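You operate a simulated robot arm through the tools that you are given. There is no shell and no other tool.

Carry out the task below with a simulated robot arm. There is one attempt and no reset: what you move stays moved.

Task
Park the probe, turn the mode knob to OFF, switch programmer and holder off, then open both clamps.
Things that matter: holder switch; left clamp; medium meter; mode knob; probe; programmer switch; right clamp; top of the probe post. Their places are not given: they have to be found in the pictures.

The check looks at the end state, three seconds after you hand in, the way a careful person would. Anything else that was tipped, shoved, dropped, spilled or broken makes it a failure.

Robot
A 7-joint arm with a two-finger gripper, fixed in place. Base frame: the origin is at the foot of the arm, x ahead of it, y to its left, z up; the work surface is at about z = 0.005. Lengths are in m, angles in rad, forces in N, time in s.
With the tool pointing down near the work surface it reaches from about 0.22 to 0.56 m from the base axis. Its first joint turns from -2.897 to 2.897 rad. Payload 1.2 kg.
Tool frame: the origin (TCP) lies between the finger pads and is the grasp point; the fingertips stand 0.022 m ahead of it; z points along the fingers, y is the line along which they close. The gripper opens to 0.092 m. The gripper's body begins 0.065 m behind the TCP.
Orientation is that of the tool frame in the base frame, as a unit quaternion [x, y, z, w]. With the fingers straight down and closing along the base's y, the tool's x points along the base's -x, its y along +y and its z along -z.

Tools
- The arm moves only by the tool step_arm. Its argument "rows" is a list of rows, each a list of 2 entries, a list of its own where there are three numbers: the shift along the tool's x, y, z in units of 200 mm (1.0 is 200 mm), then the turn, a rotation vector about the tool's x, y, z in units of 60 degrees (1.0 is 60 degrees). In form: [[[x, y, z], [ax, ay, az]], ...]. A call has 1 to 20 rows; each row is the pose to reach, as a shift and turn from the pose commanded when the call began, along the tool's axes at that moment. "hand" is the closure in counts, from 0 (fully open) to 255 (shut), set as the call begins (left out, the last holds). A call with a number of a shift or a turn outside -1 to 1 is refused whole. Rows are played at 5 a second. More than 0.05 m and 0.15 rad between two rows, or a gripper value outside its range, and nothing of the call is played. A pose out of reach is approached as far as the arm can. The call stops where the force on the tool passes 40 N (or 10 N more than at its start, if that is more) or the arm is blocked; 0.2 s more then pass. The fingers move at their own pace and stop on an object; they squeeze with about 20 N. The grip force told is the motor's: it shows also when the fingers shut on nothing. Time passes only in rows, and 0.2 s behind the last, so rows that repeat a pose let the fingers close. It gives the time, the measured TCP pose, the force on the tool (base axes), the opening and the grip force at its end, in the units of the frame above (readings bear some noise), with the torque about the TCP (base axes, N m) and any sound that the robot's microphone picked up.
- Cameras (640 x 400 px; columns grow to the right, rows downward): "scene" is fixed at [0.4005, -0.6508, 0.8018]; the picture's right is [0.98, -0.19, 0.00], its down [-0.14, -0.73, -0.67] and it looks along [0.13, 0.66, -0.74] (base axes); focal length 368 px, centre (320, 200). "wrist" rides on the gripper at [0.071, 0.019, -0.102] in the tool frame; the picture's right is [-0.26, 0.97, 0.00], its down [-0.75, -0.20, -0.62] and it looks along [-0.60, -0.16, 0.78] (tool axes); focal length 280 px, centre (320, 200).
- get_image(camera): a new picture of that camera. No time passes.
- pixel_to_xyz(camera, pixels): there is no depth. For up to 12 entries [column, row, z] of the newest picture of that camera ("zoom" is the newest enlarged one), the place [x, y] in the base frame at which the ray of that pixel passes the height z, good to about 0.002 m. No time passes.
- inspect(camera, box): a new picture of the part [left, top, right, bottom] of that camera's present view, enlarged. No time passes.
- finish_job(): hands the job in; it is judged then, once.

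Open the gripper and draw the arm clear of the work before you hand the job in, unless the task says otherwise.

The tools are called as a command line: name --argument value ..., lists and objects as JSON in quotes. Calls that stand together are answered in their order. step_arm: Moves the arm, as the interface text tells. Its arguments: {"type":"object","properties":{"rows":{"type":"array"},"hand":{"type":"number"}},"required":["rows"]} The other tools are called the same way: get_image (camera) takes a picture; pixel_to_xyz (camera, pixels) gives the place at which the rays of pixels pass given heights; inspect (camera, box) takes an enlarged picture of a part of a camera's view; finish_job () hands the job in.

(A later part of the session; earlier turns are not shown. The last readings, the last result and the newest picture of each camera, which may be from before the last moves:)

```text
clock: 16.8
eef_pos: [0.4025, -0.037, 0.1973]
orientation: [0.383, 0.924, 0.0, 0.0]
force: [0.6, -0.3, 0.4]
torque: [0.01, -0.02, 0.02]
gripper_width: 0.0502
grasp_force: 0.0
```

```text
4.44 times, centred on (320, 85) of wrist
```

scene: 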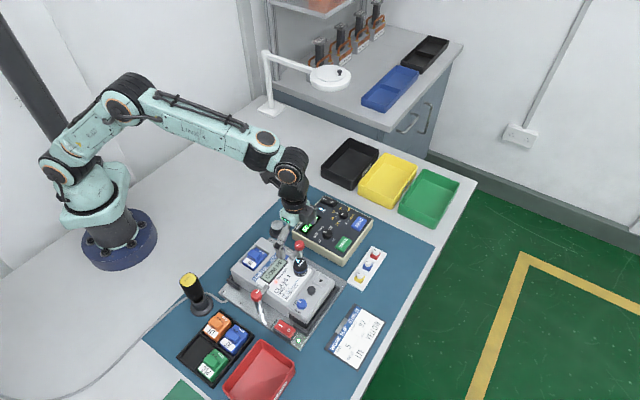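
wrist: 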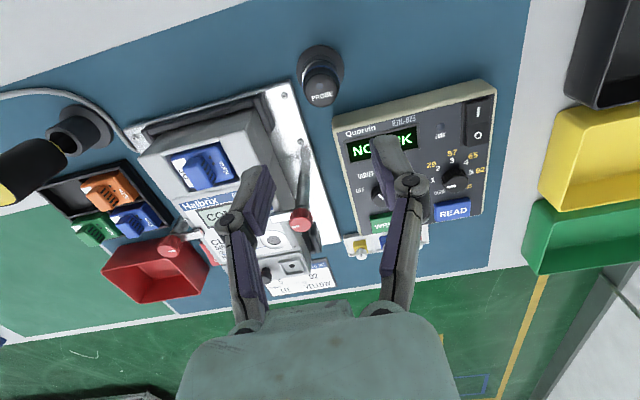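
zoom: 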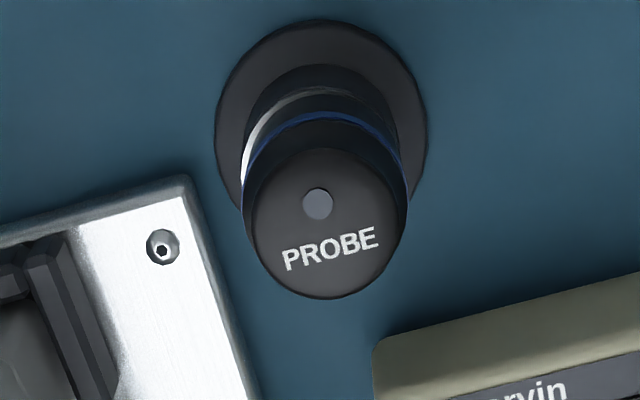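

The probe is parked upright on the post. Next the mode knob at about (0.5245,-0.104): I move above it at z 0.2 while turning the tool another 45°, so that turning back CCW stays free of the WRITE button.

step_arm --rows '[[[-0.11, 0.03, 0], [0, 0, 0.12]], [[-0.22, 0.06, 0], [0, 0, 0.24]], [[-0.33, 0.095, 0], [0, 0, 0.36]], [[-0.44, 0.13, 0], [0, 0, 0.48]], [[-0.55, 0.16, 0], [0, 0, 0.6]], [[-0.668, 0.195, 0], [0, 0, 0.72]], [[-0.668, 0.195, 0], [0, 0, 0.72]]]' --hand 115

get_image --camera "wrist"

inspect --camera "scene" --box '[230, 160, 410, 320]'

```text
clock: 18.4
eef_pos: [0.5249, -0.1026, 0.1969]
orientation: [0.696, 0.718, 0.001, -0.002]
force: [1.3, -0.4, -0.4]
torque: [0.0, 0.02, -0.02]
gripper_width: 0.0505
grasp_force: 0.1
```

```text
taken
```

wrist: 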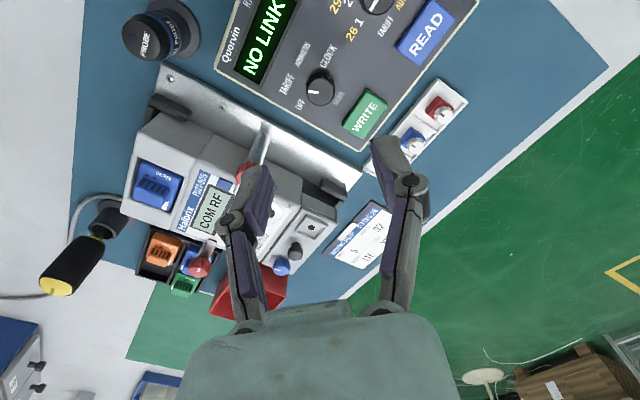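

```text
2.50 times, centred on (320, 240) of scene
```

zoom: 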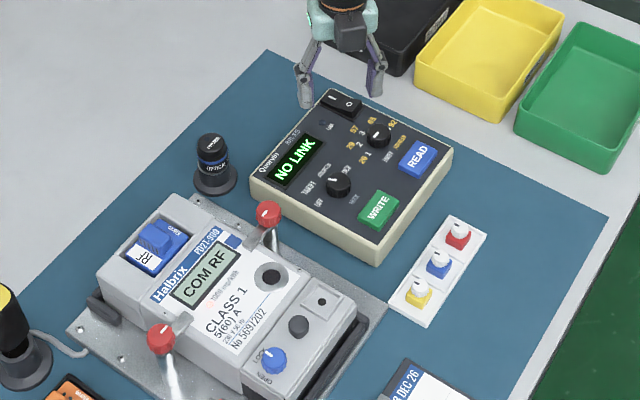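

The knob appears at wrist (321,89). I enlarge it to read pointer direction, label positions and its centre.

inspect --camera "wrist" --box '[265, 30, 395, 150]'

inspect --camera "scene" --box '[300, 210, 355, 255]'

```text
3.33 times, centred on (330, 90) of wrist
```

zoom: 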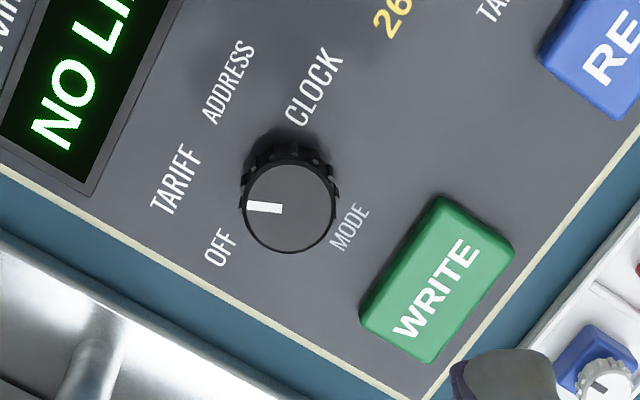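

```text
8.89 times, centred on (328, 232) of scene
```

zoom: 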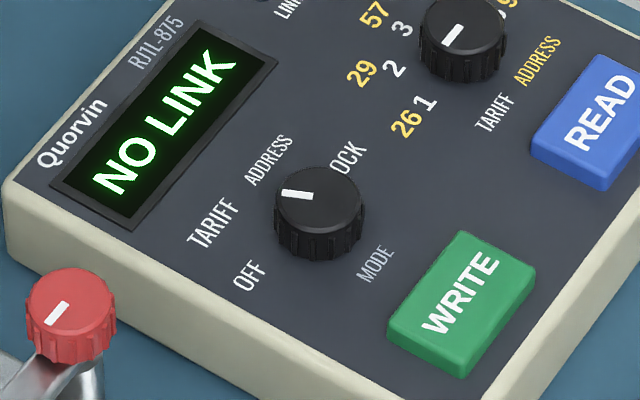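

The pointer points to TARIFF (left in the wrist zoom); OFF lies about 45° CCW of it. I convert labels, pointer and knob centre to base coordinates to get the exact angle.

pixel_to_xyz --camera "wrist" --pixels '[[300, 104.1, 0.036], [287.1, 83.4, 0.036], [302.4, 54.9, 0.036], [327.6, 56.4, 0.036], [320.4, 92.1, 0.05], [308.4, 92.1, 0.05], [366, 88.5, 0.042], [342, 125.4, 0.042], [320.4, 92.1, 0.045]]'

pixel_to_xyz --camera "zoom" --pixels '[[250, 275, 0.036], [215, 223, 0.036], [270, 160, 0.036], [347, 157, 0.036], [321, 198, 0.05], [284, 193, 0.05], [321, 198, 0.045], [313, 196, 0.05], [325, 232, 0.036]]'

```text
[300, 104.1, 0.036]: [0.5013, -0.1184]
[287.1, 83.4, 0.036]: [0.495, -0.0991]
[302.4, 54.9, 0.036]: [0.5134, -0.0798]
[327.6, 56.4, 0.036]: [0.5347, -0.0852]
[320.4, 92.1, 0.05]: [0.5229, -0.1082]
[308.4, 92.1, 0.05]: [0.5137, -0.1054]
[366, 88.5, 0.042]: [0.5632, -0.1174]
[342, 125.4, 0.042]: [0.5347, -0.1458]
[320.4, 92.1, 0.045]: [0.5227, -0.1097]
```

```text
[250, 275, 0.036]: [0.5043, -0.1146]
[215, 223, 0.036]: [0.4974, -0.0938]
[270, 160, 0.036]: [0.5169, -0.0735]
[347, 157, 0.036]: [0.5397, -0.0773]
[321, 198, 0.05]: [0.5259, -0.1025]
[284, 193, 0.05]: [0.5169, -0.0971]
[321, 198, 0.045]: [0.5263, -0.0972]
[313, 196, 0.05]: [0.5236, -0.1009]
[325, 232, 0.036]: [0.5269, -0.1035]
```

Pointer is at about 165° (TARIFF), OFF at about 209°: roughly 45–47° CCW. I shift 3 mm onto the knob (0.5248,-0.106) and descend to z 0.095 for a closer alignment look.

step_arm --rows '[[[-0.008, 0, 0.12], [0, 0, 0]], [[-0.017, 0, 0.25], [0, 0, 0]], [[-0.017, 0, 0.38], [0, 0, 0]], [[-0.017, 0, 0.51], [0, 0, 0]], [[-0.017, 0, 0.51], [0, 0, 0]]]' --hand 130

get_image --camera "wrist"

inspect --camera "wrist" --box '[265, 70, 395, 190]'

inspect --camera "scene" --box '[290, 180, 370, 260]'

```text
clock: 19.6
eef_pos: [0.5246, -0.1066, 0.0943]
orientation: [0.695, 0.719, 0.0, 0.0]
force: [-0.3, 0.3, -0.2]
torque: [-0.01, -0.05, -0.01]
gripper_width: 0.0449
grasp_force: 0.0
```

```text
taken
```

wrist: 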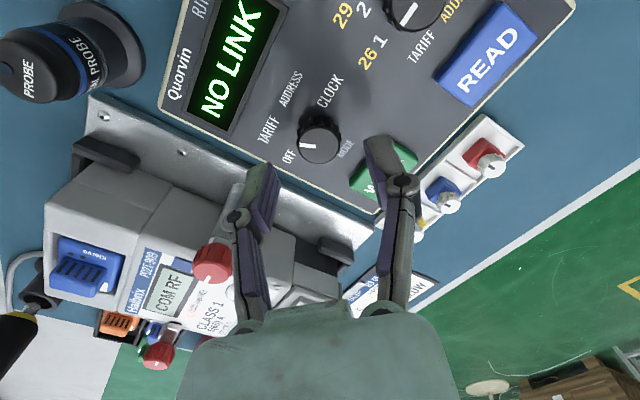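

```text
3.33 times, centred on (330, 130) of wrist
```

zoom: 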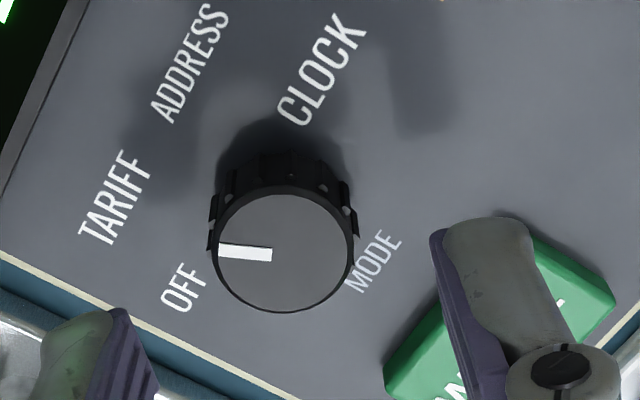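

```text
5.00 times, centred on (330, 220) of scene
```

zoom: 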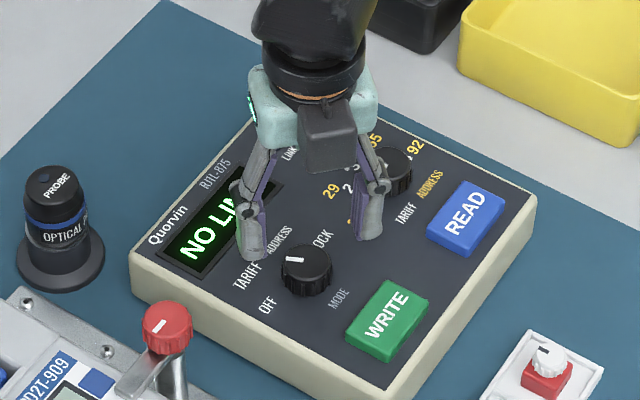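

Knob top centre at wrist (319,145) is within 2 mm of under the TCP. I narrow the opening to about 3.7 cm and descend to TCP z 0.065 (fingertips about 0.043, just above the panel).

step_arm --rows '[[[-0.005, -0.002, 0.0], [0, 0, 0]], [[-0.005, -0.002, 0.05], [0, 0, 0]], [[-0.005, -0.002, 0.09], [0, 0, 0]], [[-0.005, -0.002, 0.12], [0, 0, 0]], [[-0.005, -0.002, 0.147], [0, 0, 0]], [[-0.005, -0.002, 0.147], [0, 0, 0]]]' --hand 152

inspect --camera "wrist" --box '[250, 90, 400, 220]'

inspect --camera "scene" --box '[300, 200, 360, 255]'

```text
clock: 21.0
eef_pos: [0.5246, -0.1076, 0.0654]
orientation: [0.696, 0.718, 0.001, -0.001]
force: [0.8, 0.8, 0.2]
torque: [0.0, 0.01, -0.01]
gripper_width: 0.0371
grasp_force: 0.0
```

```text
3.08 times, centred on (325, 155) of wrist
```

zoom: 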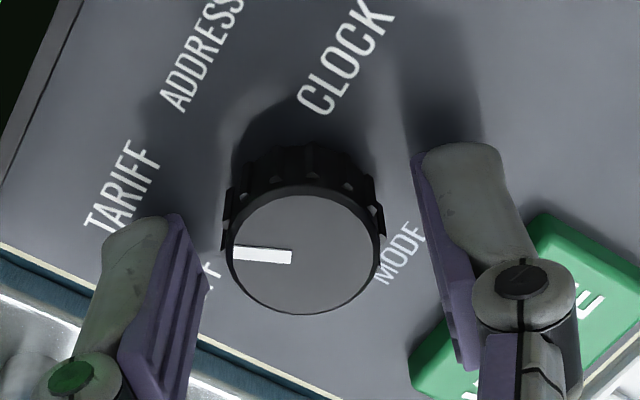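

```text
7.27 times, centred on (330, 228) of scene
```

zoom: 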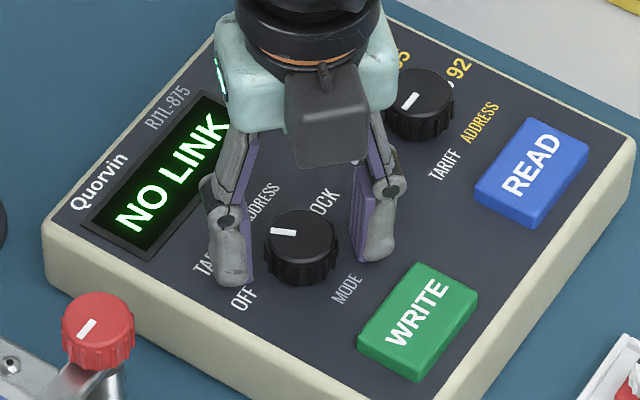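

The knob sits centred between the pads (centre at TCP within 1 mm). I close on it.

step_arm --rows '[[[0, 0, 0], [0, 0, 0]], [[0, 0, 0], [0, 0, 0]], [[0, 0, 0], [0, 0, 0]]]' --hand 255

```text
clock: 21.8
eef_pos: [0.5238, -0.1072, 0.0655]
orientation: [0.695, 0.719, -0.001, 0.0]
force: [-3.3, 0.1, 6.7]
torque: [0.13, 0.09, 0.03]
gripper_width: 0.0237
grasp_force: 27.6
```

The grip holds at 0.0237 m with about 7 N upward force, so the tips may touch the panel lightly. I raise 1 mm and then turn 24° CCW first.

step_arm --rows '[[[0, 0, -0.005], [0, 0, 0]], [[0, 0, -0.005], [0, 0, -0.1]], [[0, 0, -0.005], [0, 0, -0.2]], [[0, 0, -0.005], [0, 0, -0.3]], [[0, 0, -0.005], [0, 0, -0.4]], [[0, 0, -0.005], [0, 0, -0.4]]]' --hand 255

inspect --camera "wrist" --box '[250, 90, 400, 220]'

inspect --camera "scene" --box '[300, 200, 360, 255]'

```text
clock: 23.2
eef_pos: [0.5246, -0.1079, 0.0656]
orientation: [0.531, 0.847, 0.0, 0.0]
force: [5.3, 1.5, -13.5]
torque: [0.17, -0.05, 0.02]
gripper_width: 0.0236
grasp_force: 28.0
```

```text
3.08 times, centred on (325, 155) of wrist
```

zoom: 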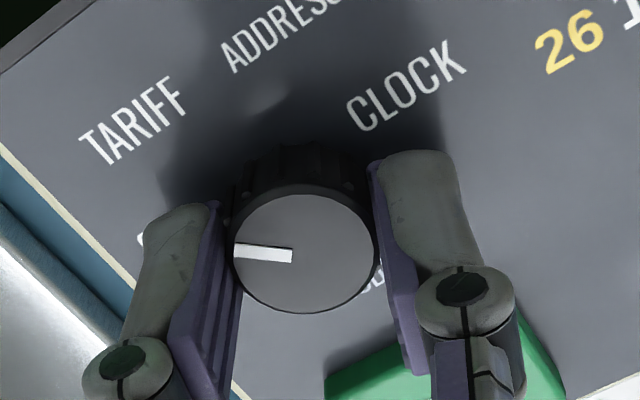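

```text
7.27 times, centred on (330, 228) of scene
```

zoom: 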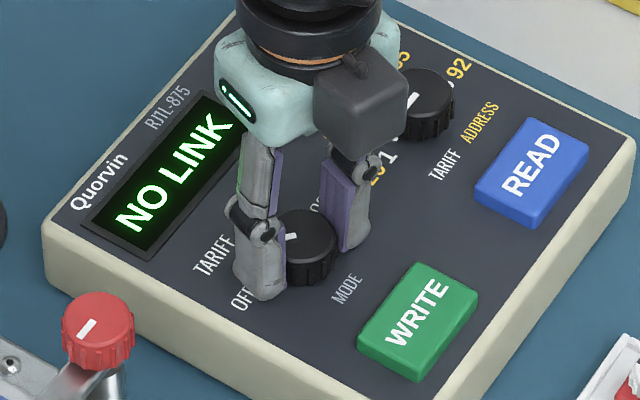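

The knob turns with the grip (pointer fixed in the wrist view), but I'm pulling up 13 N, so I go back down 0.8 mm and turn the remaining 23°.

step_arm --rows '[[[0, 0, 0.004], [0, 0, -0.0]], [[0, 0, 0.004], [0, 0, -0.1]], [[0, 0, 0.004], [0, 0, -0.2]], [[0, 0, 0.004], [0, 0, -0.3]], [[0, 0, 0.004], [0, 0, -0.37]], [[0, 0, 0.004], [0, 0, -0.37]]]' --hand 255

inspect --camera "wrist" --box '[250, 90, 400, 220]'

inspect --camera "scene" --box '[300, 200, 360, 255]'

```text
clock: 24.6
eef_pos: [0.5243, -0.108, 0.0676]
orientation: [0.358, 0.934, 0.0, -0.001]
force: [-1.5, 4.9, -2.0]
torque: [0.15, 0.09, 0.01]
gripper_width: 0.0235
grasp_force: 28.2
```

```text
3.08 times, centred on (325, 155) of wrist
```

zoom: 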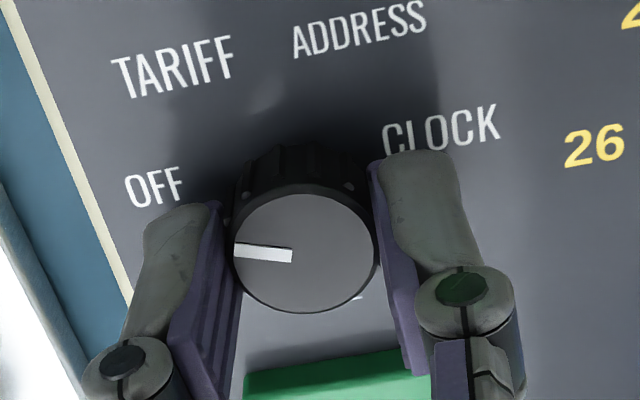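

```text
7.27 times, centred on (330, 228) of scene
```

zoom: 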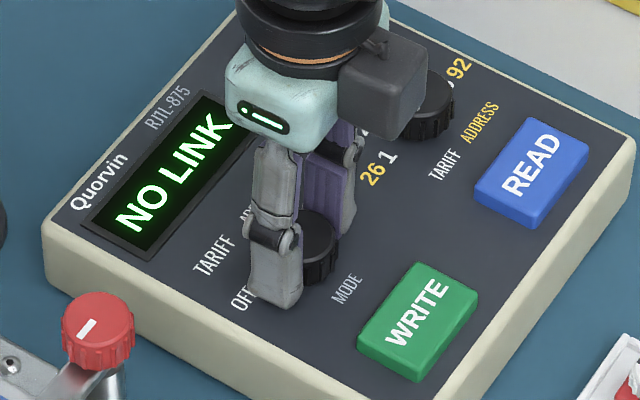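

The pointer now points at OFF (left in the wrist view, label at (155,187)). I release slightly and rise to check the knob.

step_arm --rows '[[[0, 0, 0], [0, 0, 0]], [[0, 0, 0], [0, 0, 0]], [[0, 0, 0], [0, 0, 0]], [[0, 0, -0.05], [0, 0, 0]], [[0, 0, -0.1], [0, 0, 0]], [[0, 0, -0.2], [0, 0, 0]], [[0, 0, -0.3], [0, 0, 0]], [[0, 0, -0.3], [0, 0, 0]]]' --hand 155

inspect --camera "wrist" --box '[240, 40, 400, 180]'

inspect --camera "scene" --box '[300, 200, 360, 255]'

```text
clock: 26.4
eef_pos: [0.5249, -0.1076, 0.1242]
orientation: [0.359, 0.933, -0.001, -0.001]
force: [0.4, 0.0, 0.1]
torque: [0.02, 0.0, 0.04]
gripper_width: 0.0364
grasp_force: 0.0
```

```text
2.86 times, centred on (320, 110) of wrist
```

zoom: 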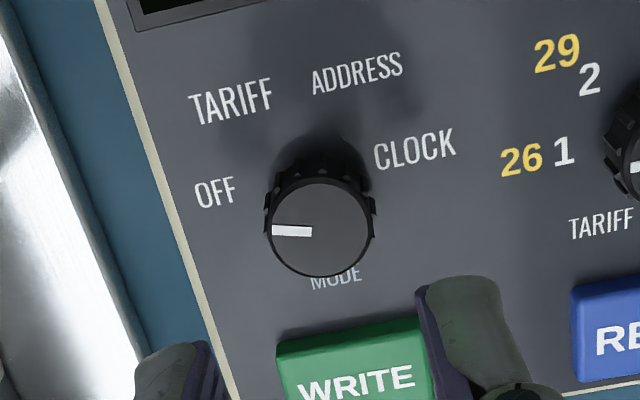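

```text
7.27 times, centred on (330, 228) of scene
```

zoom: 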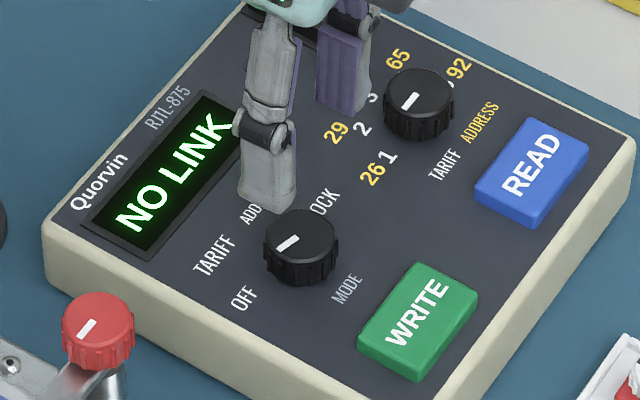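

The pointer now sits at OFF (about 45° from before, aligned with the OFF label at (215,192)). Next I rise and move above the programmer's rocker switch near (0.552,-0.003) to look at it.

step_arm --rows '[[[0.0, 0.0, -0.2], [0, 0, 0]], [[0.06, 0.12, -0.38], [0, 0, 0]], [[0.12, 0.24, -0.38], [0, 0, 0]], [[0.18, 0.36, -0.38], [0, 0, 0]], [[0.25, 0.479, -0.38], [0, 0, 0]], [[0.25, 0.479, -0.38], [0, 0, 0]]]' --hand 155

get_image --camera "wrist"

inspect --camera "wrist" --box '[260, 30, 380, 150]'

inspect --camera "scene" --box '[300, 180, 370, 250]'

```text
clock: 27.8
eef_pos: [0.5504, -0.0016, 0.2021]
orientation: [0.358, 0.934, 0.0, 0.0]
force: [0.3, 0.5, 0.1]
torque: [-0.02, -0.02, -0.03]
gripper_width: 0.0364
grasp_force: 0.0
```

```text
taken
```

wrist: 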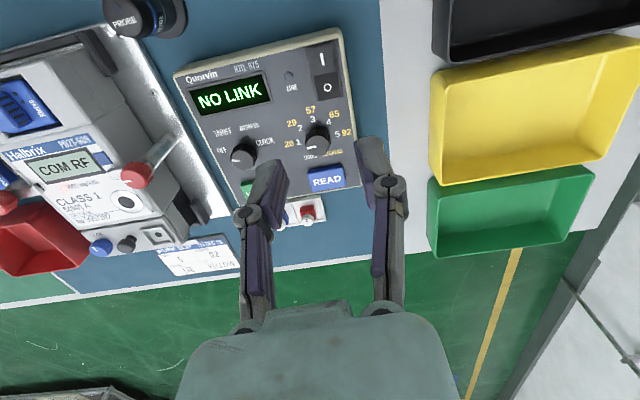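

```text
3.33 times, centred on (320, 90) of wrist
```

zoom: 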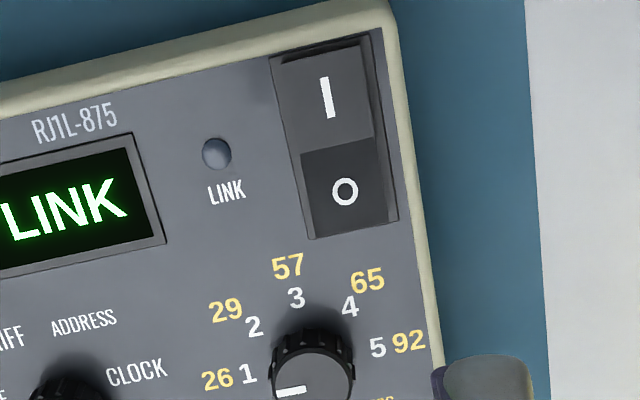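

```text
5.71 times, centred on (335, 215) of scene
```

zoom: 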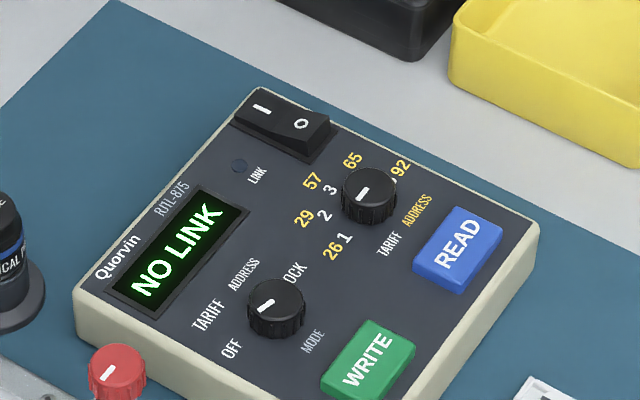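

The rocker shows I at wrist zoom (327,97) and O at (345,190); O half is still raised. I convert the O half, the rocker middle and the mode knob mark to base coordinates, and enlarge the knob again to double-check OFF.

pixel_to_xyz --camera "wrist" --pixels '[[327.5, 87, 0.045], [327.5, 87, 0.05], [325.5, 74, 0.045], [317.5, 100.5, 0.045], [335, 95, 0.045]]'

pixel_to_xyz --camera "zoom" --pixels '[[301, 123, 0.045], [301, 123, 0.05], [282, 118, 0.045], [263, 108, 0.04], [320, 135, 0.05]]'

inspect --camera "wrist" --box '[200, 110, 280, 190]'

inspect --camera "scene" --box '[308, 212, 348, 252]'

```text
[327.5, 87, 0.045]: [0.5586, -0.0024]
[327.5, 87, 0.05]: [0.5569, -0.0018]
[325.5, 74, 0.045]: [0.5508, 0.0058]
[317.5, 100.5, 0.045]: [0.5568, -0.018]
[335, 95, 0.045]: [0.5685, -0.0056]
```

```text
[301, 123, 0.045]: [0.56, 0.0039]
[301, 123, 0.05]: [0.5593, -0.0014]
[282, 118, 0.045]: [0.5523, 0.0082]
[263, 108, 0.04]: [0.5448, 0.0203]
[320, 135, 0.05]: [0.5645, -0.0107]
```

```text
5.00 times, centred on (240, 150) of wrist
```

zoom: 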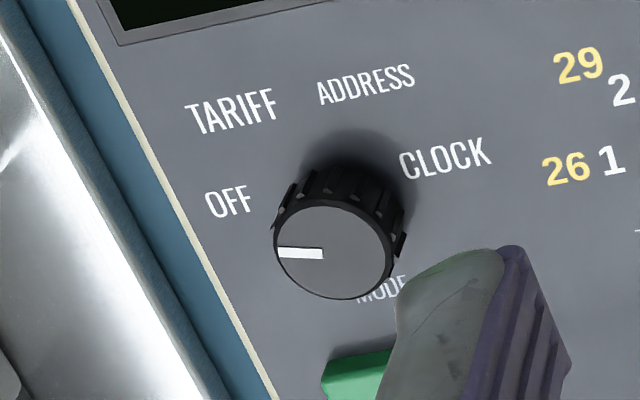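

```text
10.00 times, centred on (328, 232) of scene
```

zoom: 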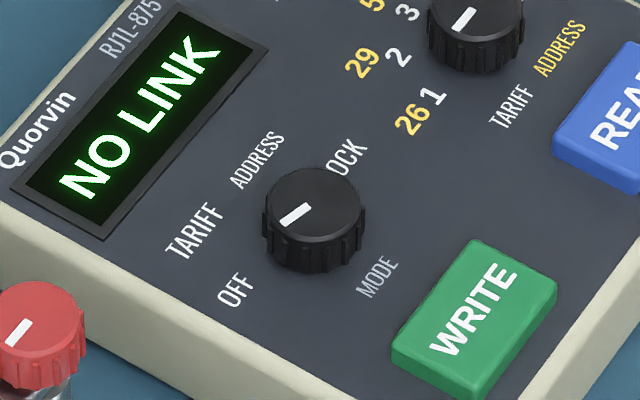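

The mode mark direction matches the OFF label direction exactly (both ratio about 0.69 in the scene view). The O half of the programmer switch is at (0.558,-0.002,0.05); I shut the fingers and lower to just above it (tip z about 0.056).

step_arm --rows '[[[-0.018, 0.012, 0.1], [0, 0, 0]], [[-0.037, 0.0236, 0.25], [0, 0, 0]], [[-0.037, 0.0236, 0.4], [0, 0, 0]], [[-0.037, 0.0236, 0.52], [0, 0, 0]], [[-0.037, 0.0236, 0.62], [0, 0, 0]], [[-0.037, 0.0236, 0.62], [0, 0, 0]]]' --hand 255

get_image --camera "wrist"

inspect --camera "wrist" --box '[265, 70, 375, 190]'

inspect --camera "scene" --box '[305, 175, 365, 235]'

```text
clock: 29.2
eef_pos: [0.56, -0.005, 0.078]
orientation: [0.358, 0.934, 0.0, -0.001]
force: [0.2, -0.2, -0.2]
torque: [0.01, 0.02, 0.01]
gripper_width: 0.0
grasp_force: 20.5
```

```text
taken
```

wrist: 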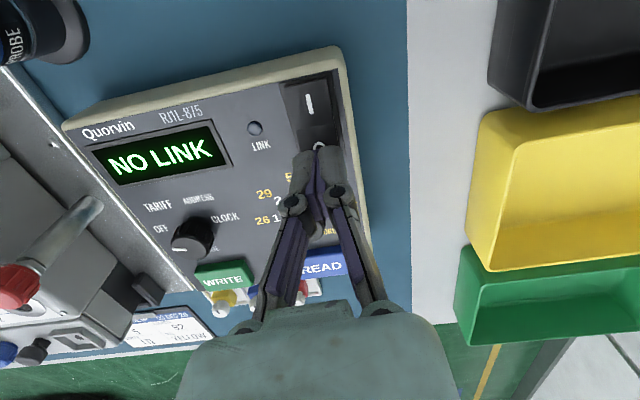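

```text
3.33 times, centred on (320, 130) of wrist
```

zoom: 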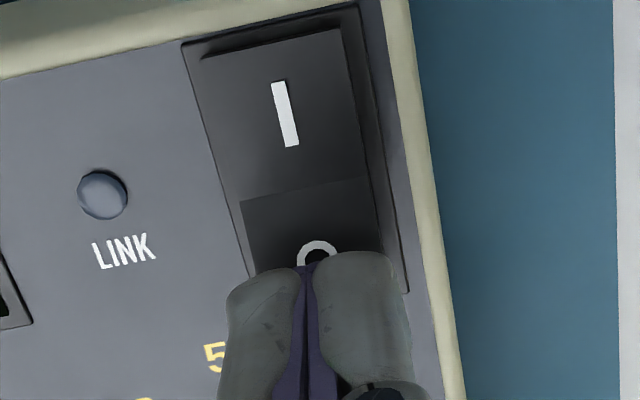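

```text
6.67 times, centred on (335, 205) of scene
```

zoom: 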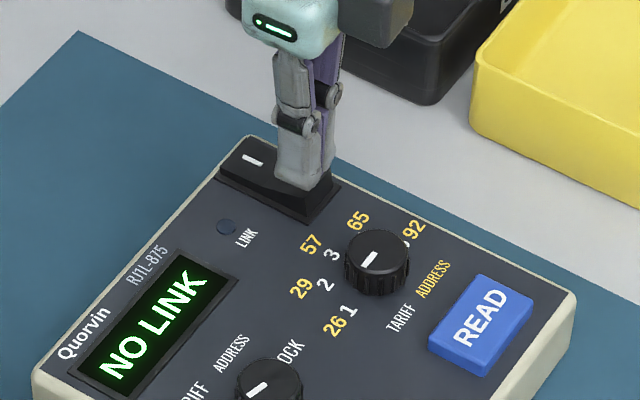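

The shut fingertips are centred across the O half but sit toward its outer end. I shift 3 mm back toward the rocker's middle and press down gradually by 12 mm.

step_arm --rows '[[[0.015, 0, 0.01], [0, 0, 0]], [[0.015, 0, 0.02], [0, 0, 0]], [[0.015, 0, 0.03], [0, 0, 0]], [[0.015, 0, 0.04], [0, 0, 0]], [[0.015, 0, 0.05], [0, 0, 0]], [[0.015, 0, 0.06], [0, 0, 0]]]' --hand 255

inspect --camera "wrist" --box '[200, 70, 375, 190]'

inspect --camera "scene" --box '[305, 175, 365, 235]'

```text
clock: 30.6
eef_pos: [0.558, -0.0037, 0.0676]
orientation: [0.358, 0.934, 0.0, 0.001]
force: [-7.3, 0.2, 16.9]
torque: [0.1, 0.28, 0.05]
gripper_width: 0.0059
grasp_force: 28.2
heard: click
```

```text
3.33 times, centred on (288, 130) of wrist
```

zoom: 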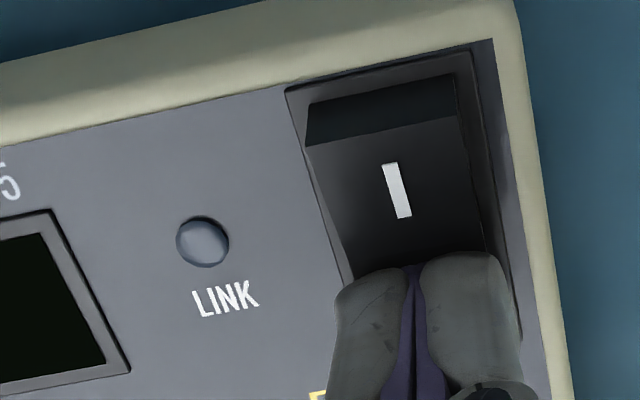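

```text
6.67 times, centred on (335, 205) of scene
```

zoom: 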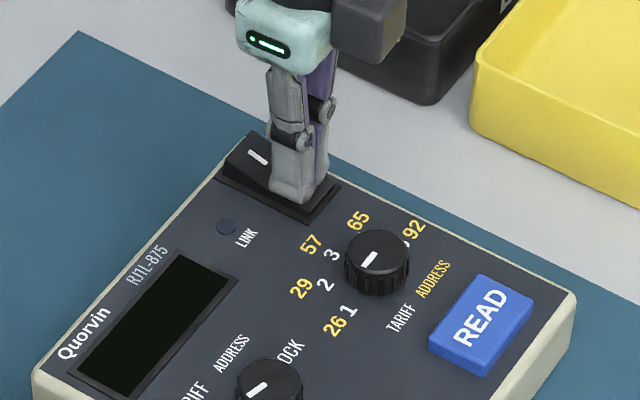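

Click heard and the programmer display went dark, so it is off. I rise to z 0.2 and start toward the holder switch, turning the tool so its closing line lies along the holder rocker.

step_arm --rows '[[[0, 0, -0.2], [0, 0, 0]], [[0, 0, -0.45], [0, 0, 0]], [[0, 0, -0.66], [0, 0, 0]], [[-0.04, -0.147, -0.66], [0, 0, -0.12]], [[-0.08, -0.294, -0.66], [0, 0, -0.24]], [[-0.12, -0.441, -0.66], [0, 0, -0.36]], [[-0.16, -0.588, -0.66], [0, 0, -0.48]], [[-0.2, -0.735, -0.66], [0, 0, -0.6]], [[-0.242, -0.882, -0.66], [0, 0, -0.72]], [[-0.242, -0.882, -0.66], [0, 0, -0.72]]]' --hand 255

get_image --camera "wrist"

inspect --camera "scene" --box '[300, 180, 370, 250]'

```text
clock: 32.8
eef_pos: [0.4757, -0.1676, 0.198]
orientation: [-0.011, 1.0, 0.0, 0.0]
force: [-0.1, -1.4, 0.4]
torque: [0.01, -0.01, 0.02]
gripper_width: 0.0
grasp_force: 28.0
out of reach, approached as far as the arm can: row 3
```

```text
taken
```

wrist: 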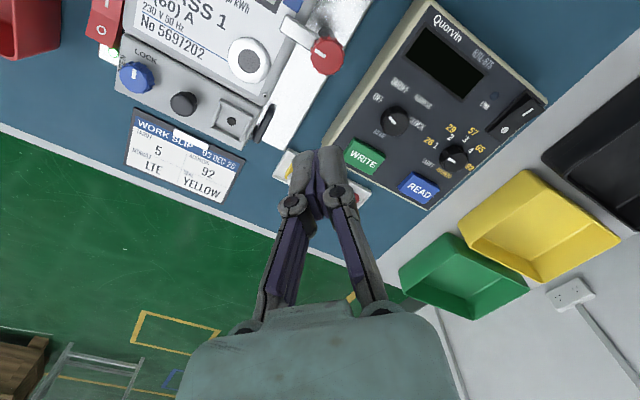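

```text
5.71 times, centred on (335, 215) of scene
```

zoom: 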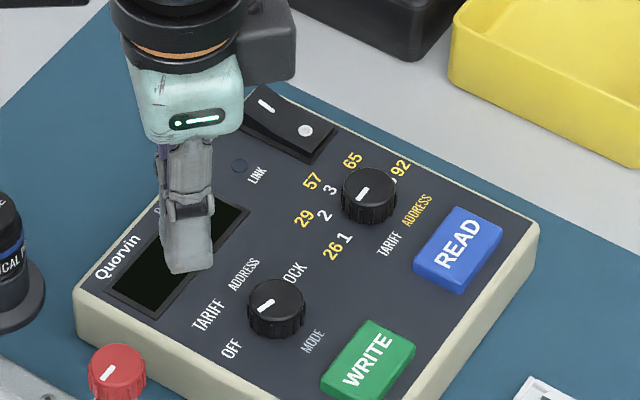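

The programmer's rocker now has O pressed down. I continue to above the holder switch O half near (0.394,-0.331), turning a further -43.7°.

step_arm --rows '[[[0.071, -0.135, 0], [0, 0, -0.12]], [[0.142, -0.27, 0], [0, 0, -0.24]], [[0.213, -0.404, 0], [0, 0, -0.36]], [[0.284, -0.539, 0], [0, 0, -0.48]], [[0.355, -0.674, 0], [0, 0, -0.6]], [[0.4265, -0.808, 0], [0, 0, -0.728]], [[0.4265, -0.808, 0], [0, 0, -0.728]]]' --hand 255

get_image --camera "wrist"

inspect --camera "wrist" --box '[260, 30, 380, 150]'

inspect --camera "scene" --box '[230, 270, 340, 370]'

```text
clock: 34.4
eef_pos: [0.3937, -0.3295, 0.1981]
orientation: [-0.382, 0.924, 0.001, -0.001]
force: [-0.2, 0.2, 0.5]
torque: [0.0, 0.0, 0.01]
gripper_width: 0.0
grasp_force: 28.3
```

```text
taken
```

wrist: 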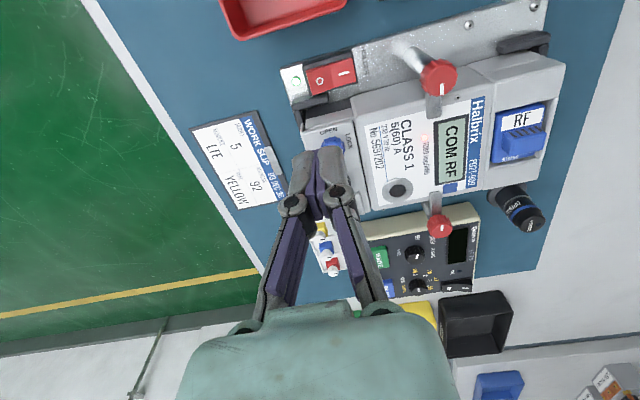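

```text
3.33 times, centred on (320, 90) of wrist
```

zoom: 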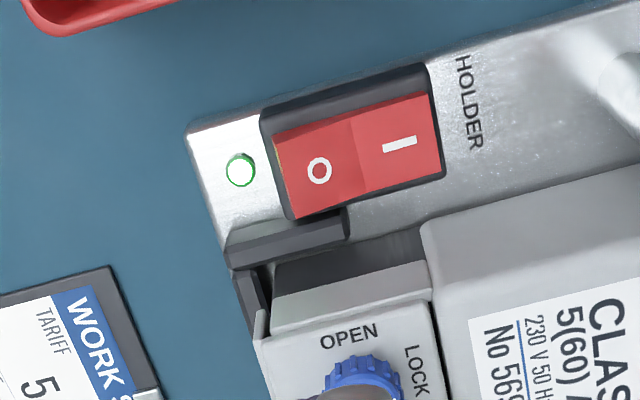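

```text
4.00 times, centred on (285, 320) of scene
```

zoom: 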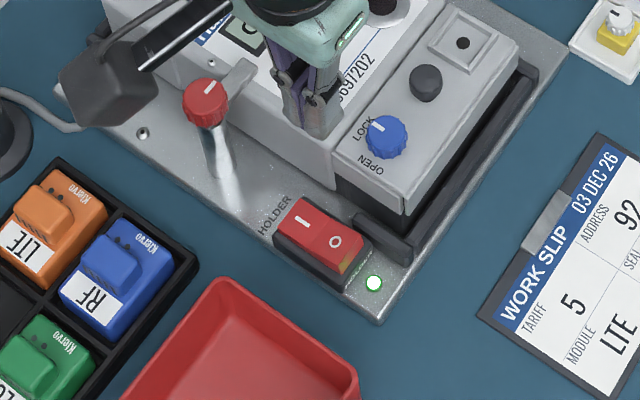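

O half at wrist (320,81) and scene zoom (335,241). I convert both, plus its ends, to check position and height.

pixel_to_xyz --camera "wrist" --pixels '[[319.7, 81, 0.025], [319.7, 81, 0.03], [319.7, 81, 0.035], [343.5, 72.5, 0.03], [332, 77.5, 0.03], [306, 86, 0.03]]'

pixel_to_xyz --camera "zoom" --pixels '[[335, 241, 0.025], [335, 241, 0.03], [335, 241, 0.035], [301, 220, 0.03], [320, 232, 0.03], [355, 252, 0.03]]'

```text
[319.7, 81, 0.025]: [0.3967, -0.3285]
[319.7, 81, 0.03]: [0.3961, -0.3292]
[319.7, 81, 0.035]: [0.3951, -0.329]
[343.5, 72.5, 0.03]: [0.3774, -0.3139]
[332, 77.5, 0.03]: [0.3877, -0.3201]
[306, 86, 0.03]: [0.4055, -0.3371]
```

```text
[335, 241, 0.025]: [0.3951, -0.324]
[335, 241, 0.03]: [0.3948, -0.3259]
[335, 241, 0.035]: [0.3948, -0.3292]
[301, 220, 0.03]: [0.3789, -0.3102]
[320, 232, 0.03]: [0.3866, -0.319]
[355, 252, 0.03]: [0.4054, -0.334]
```

The O half is at about (0.395,-0.329,0.034). I lower the shut fingertips to just above it (TCP z 0.064).

step_arm --rows '[[[-0.0065, -0.01, 0.15], [0, 0, 0]], [[-0.0065, -0.01, 0.3], [0, 0, 0]], [[-0.0065, -0.01, 0.45], [0, 0, 0]], [[-0.0065, -0.01, 0.57], [0, 0, 0]], [[-0.0065, -0.01, 0.67], [0, 0, 0]], [[-0.0065, -0.01, 0.67], [0, 0, 0]]]' --hand 255

get_image --camera "wrist"

inspect --camera "wrist" --box '[260, 70, 380, 190]'

inspect --camera "scene" --box '[240, 280, 330, 360]'

```text
clock: 35.8
eef_pos: [0.3975, -0.3293, 0.065]
orientation: [-0.381, 0.925, 0.0, 0.0]
force: [0.1, 0.0, -0.9]
torque: [-0.02, 0.0, 0.01]
gripper_width: 0.0
grasp_force: 28.2
```

```text
taken
```

wrist: 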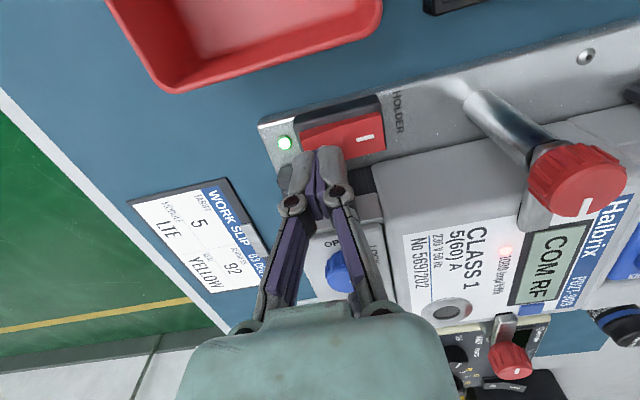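

```text
3.33 times, centred on (320, 130) of wrist
```

zoom: 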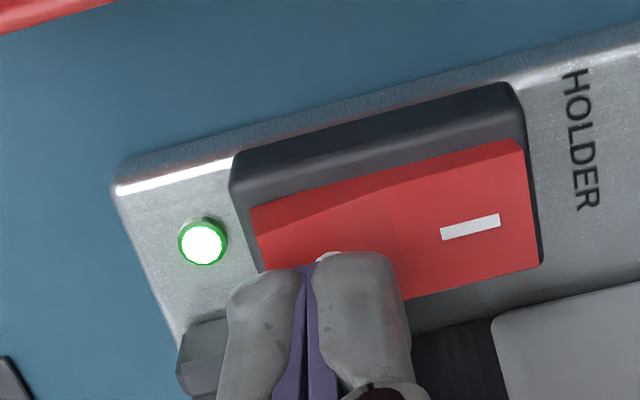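

```text
5.00 times, centred on (285, 320) of scene
```

zoom: 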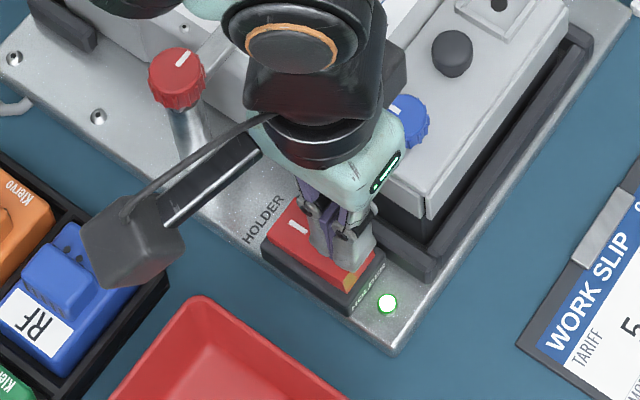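

The tips are just above the O half but about 4 mm toward the meter side; the LED is still green. I shift 4 mm outward and press down in 2 mm steps.

step_arm --rows '[[[0.02, 0, 0.0], [0, 0, 0]], [[0.02, 0, 0.015], [0, 0, 0]], [[0.02, 0, 0.03], [0, 0, 0]], [[0.02, 0, 0.04], [0, 0, 0]], [[0.02, 0, 0.05], [0, 0, 0]], [[0.02, 0, 0.06], [0, 0, 0]]]' --hand 255

inspect --camera "wrist" --box '[260, 70, 380, 190]'

inspect --camera "scene" --box '[240, 280, 330, 360]'

```text
clock: 37.2
eef_pos: [0.3933, -0.3335, 0.0526]
orientation: [-0.383, 0.924, 0.0, 0.0]
force: [-6.6, 7.7, 20.5]
torque: [0.26, 0.3, 0.01]
gripper_width: 0.0
grasp_force: 28.2
heard: click
```

```text
3.33 times, centred on (320, 130) of wrist
```

zoom: 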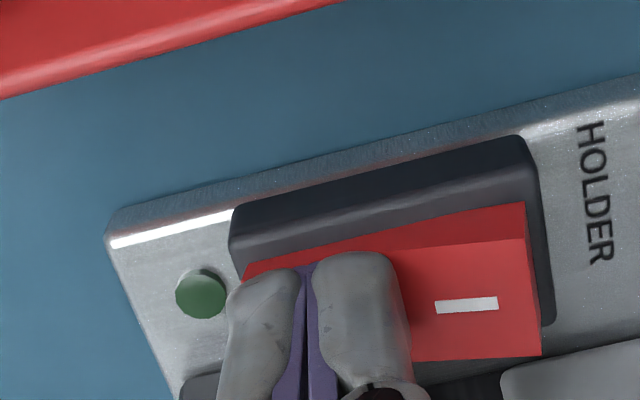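

```text
5.00 times, centred on (285, 320) of scene
```

zoom: 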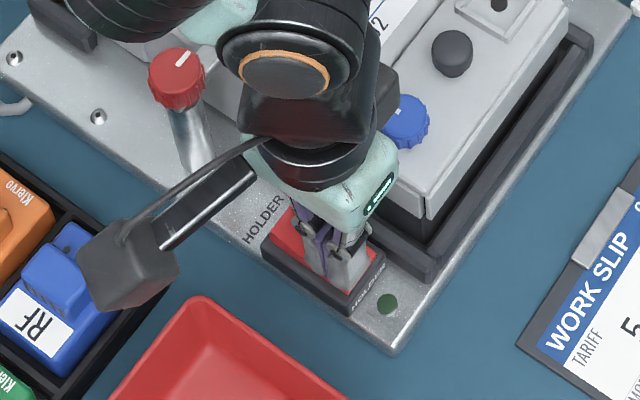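

Click heard and the holder LED went dark: holder is off. I rise and move above the left clamp knob at (0.340,-0.262), opening the fingers to 4.5 cm.

step_arm --rows '[[[0, 0, -0.1], [0, 0, 0]], [[0, 0, -0.3], [0, 0, 0]], [[0, 0, -0.52], [0, 0, 0]], [[0, 0, -0.73], [0, 0, 0]], [[-0.03, 0.15, -0.73], [0, 0, 0]], [[-0.05, 0.3, -0.73], [0, 0, 0]], [[-0.064, 0.441, -0.73], [0, 0, 0]], [[-0.064, 0.441, -0.73], [0, 0, 0]]]' --hand 255

get_image --camera "wrist"

inspect --camera "wrist" --box '[250, 30, 390, 160]'

inspect --camera "scene" --box '[230, 260, 330, 350]'

```text
clock: 39.0
eef_pos: [0.3406, -0.2613, 0.1979]
orientation: [-0.382, 0.924, 0.0, 0.0]
force: [0.6, -0.1, 0.1]
torque: [-0.01, 0.01, 0.0]
gripper_width: 0.0001
grasp_force: 28.0
```

```text
taken
```

wrist: 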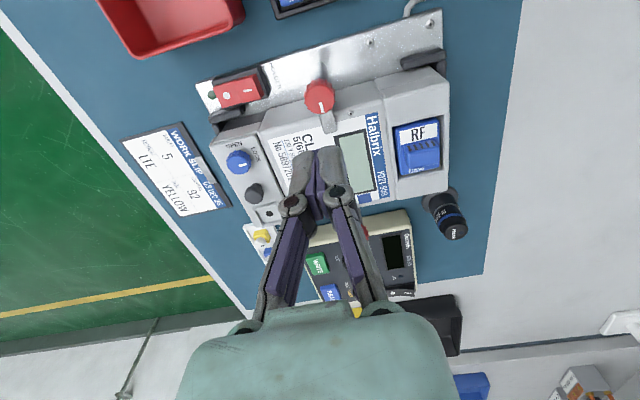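

```text
3.08 times, centred on (320, 95) of wrist
```

zoom: 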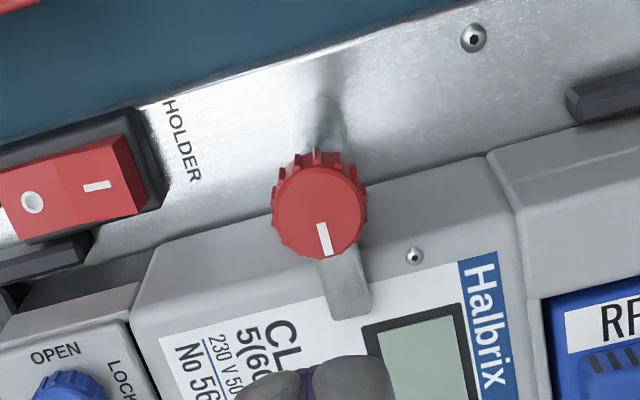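

```text
4.44 times, centred on (280, 305) of scene
```

zoom: 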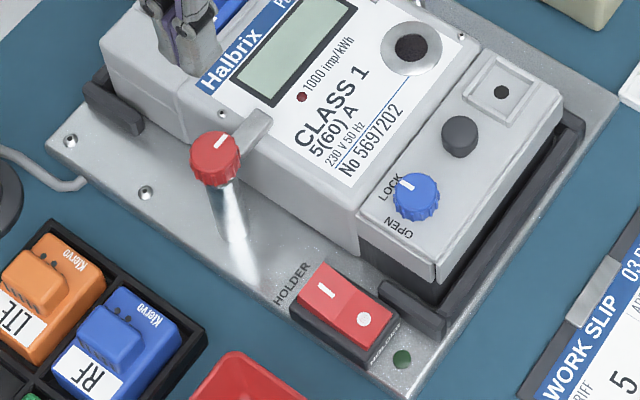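

Both switches are off (LED and LCD dark). The left clamp knob centre is at wrist (319.7,98.9); I convert it and its scene position to base coordinates, and look at the clamp arm tip.

pixel_to_xyz --camera "wrist" --pixels '[[319.7, 98.9, 0.09], [319.7, 98.9, 0.095], [329, 131, 0.075], [320, 70, 0.015]]'

pixel_to_xyz --camera "zoom" --pixels '[[215, 150, 0.09], [215, 150, 0.095], [262, 120, 0.075]]'

inspect --camera "scene" --box '[245, 280, 285, 325]'

inspect --camera "wrist" --box '[295, 70, 355, 140]'

```text
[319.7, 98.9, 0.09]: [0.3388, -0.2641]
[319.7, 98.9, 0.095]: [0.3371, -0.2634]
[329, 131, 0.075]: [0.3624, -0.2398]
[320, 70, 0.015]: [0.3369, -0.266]
```

```text
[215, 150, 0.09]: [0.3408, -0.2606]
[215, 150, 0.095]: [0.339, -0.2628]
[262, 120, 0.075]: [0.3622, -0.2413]
```

```text
8.89 times, centred on (265, 302) of scene
```

zoom: 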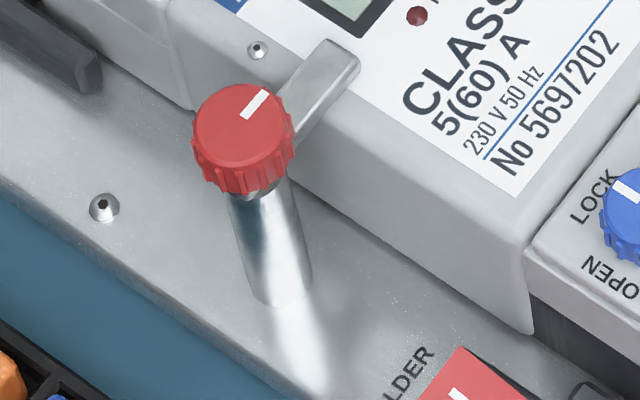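

```text
5.71 times, centred on (325, 105) of wrist
```

zoom: 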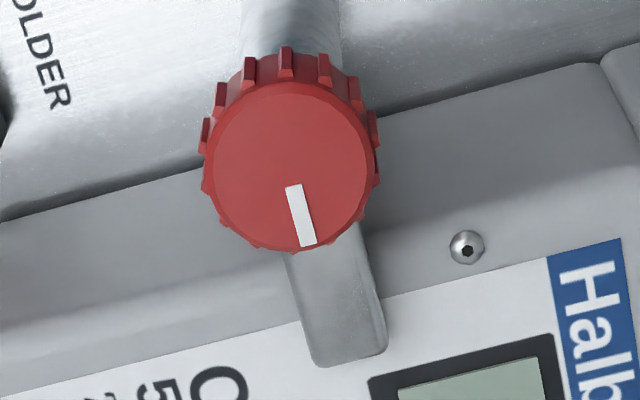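

Left knob centre is (0.339,-0.263), top z 0.093, arm pointing at about 44°. I open to 4 cm, shift 2 mm and descend to TCP z 0.104 around the knob.

step_arm --rows '[[[0.011, 0, 0], [0, 0, 0]], [[0.011, 0, 0.1], [0, 0, 0]], [[0.011, 0, 0.2], [0, 0, 0]], [[0.011, 0, 0.3], [0, 0, 0]], [[0.011, 0, 0.4], [0, 0, 0]], [[0.011, 0, 0.47], [0, 0, 0]], [[0.011, 0, 0.47], [0, 0, 0]]]' --hand 143

inspect --camera "wrist" --box '[240, 100, 400, 240]'

inspect --camera "scene" --box '[230, 260, 310, 330]'

```text
clock: 40.6
eef_pos: [0.3389, -0.2628, 0.1037]
orientation: [-0.381, 0.924, 0.0, 0.0]
force: [-1.7, 0.0, -0.8]
torque: [-0.01, -0.01, 0.0]
gripper_width: 0.0402
grasp_force: 0.0
```

```text
2.86 times, centred on (320, 170) of wrist
```

zoom: 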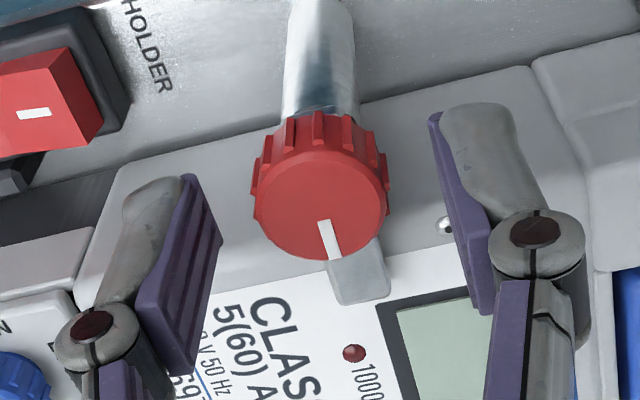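

```text
5.71 times, centred on (270, 295) of scene
```

zoom: 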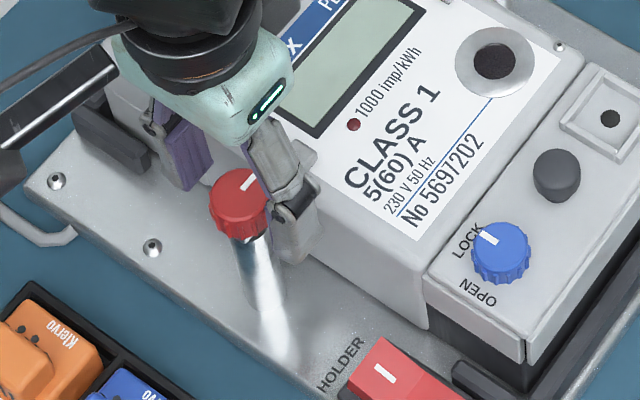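

The knob is centred under the TCP (wrist (320,173) as expected). I close on it.

step_arm --rows '[[[0, 0, 0], [0, 0, 0]], [[0, 0, 0], [0, 0, 0]], [[0, 0, 0], [0, 0, 0]]]' --hand 255

```text
clock: 41.4
eef_pos: [0.3371, -0.2634, 0.1043]
orientation: [-0.382, 0.924, 0.0, 0.0]
force: [-4.3, 3.3, 9.3]
torque: [0.12, 0.01, -0.02]
gripper_width: 0.0217
grasp_force: 28.0
```

Gripped at 0.0217 m. I relieve 0.4 mm and try a small clockwise turn (12°) to feel which way the clamp swings.

step_arm --rows '[[[0, 0, -0.002], [0, 0, 0]], [[0, 0, -0.002], [0, 0, 0.1]], [[0, 0, -0.002], [0, 0, 0.2]], [[0, 0, -0.002], [0, 0, 0.2]]]' --hand 255

inspect --camera "wrist" --box '[240, 100, 400, 240]'

inspect --camera "scene" --box '[230, 260, 310, 330]'

```text
clock: 42.4
eef_pos: [0.3381, -0.2628, 0.1039]
orientation: [-0.282, 0.959, -0.001, 0.0]
force: [-5.3, 1.9, 2.9]
torque: [-0.31, 0.66, 0.02]
gripper_width: 0.0218
grasp_force: 28.0
```

```text
2.86 times, centred on (320, 170) of wrist
```

zoom: 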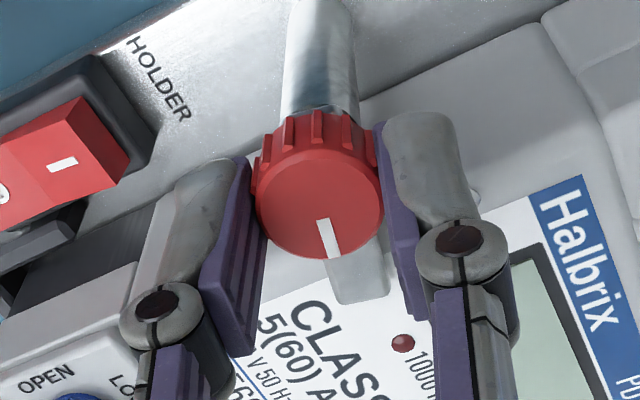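

```text
5.71 times, centred on (270, 295) of scene
```

zoom: 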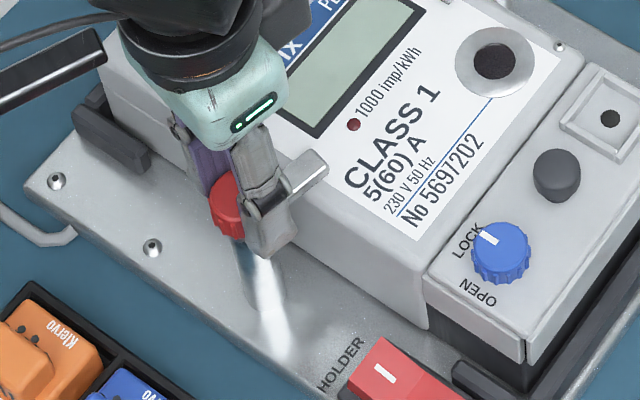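

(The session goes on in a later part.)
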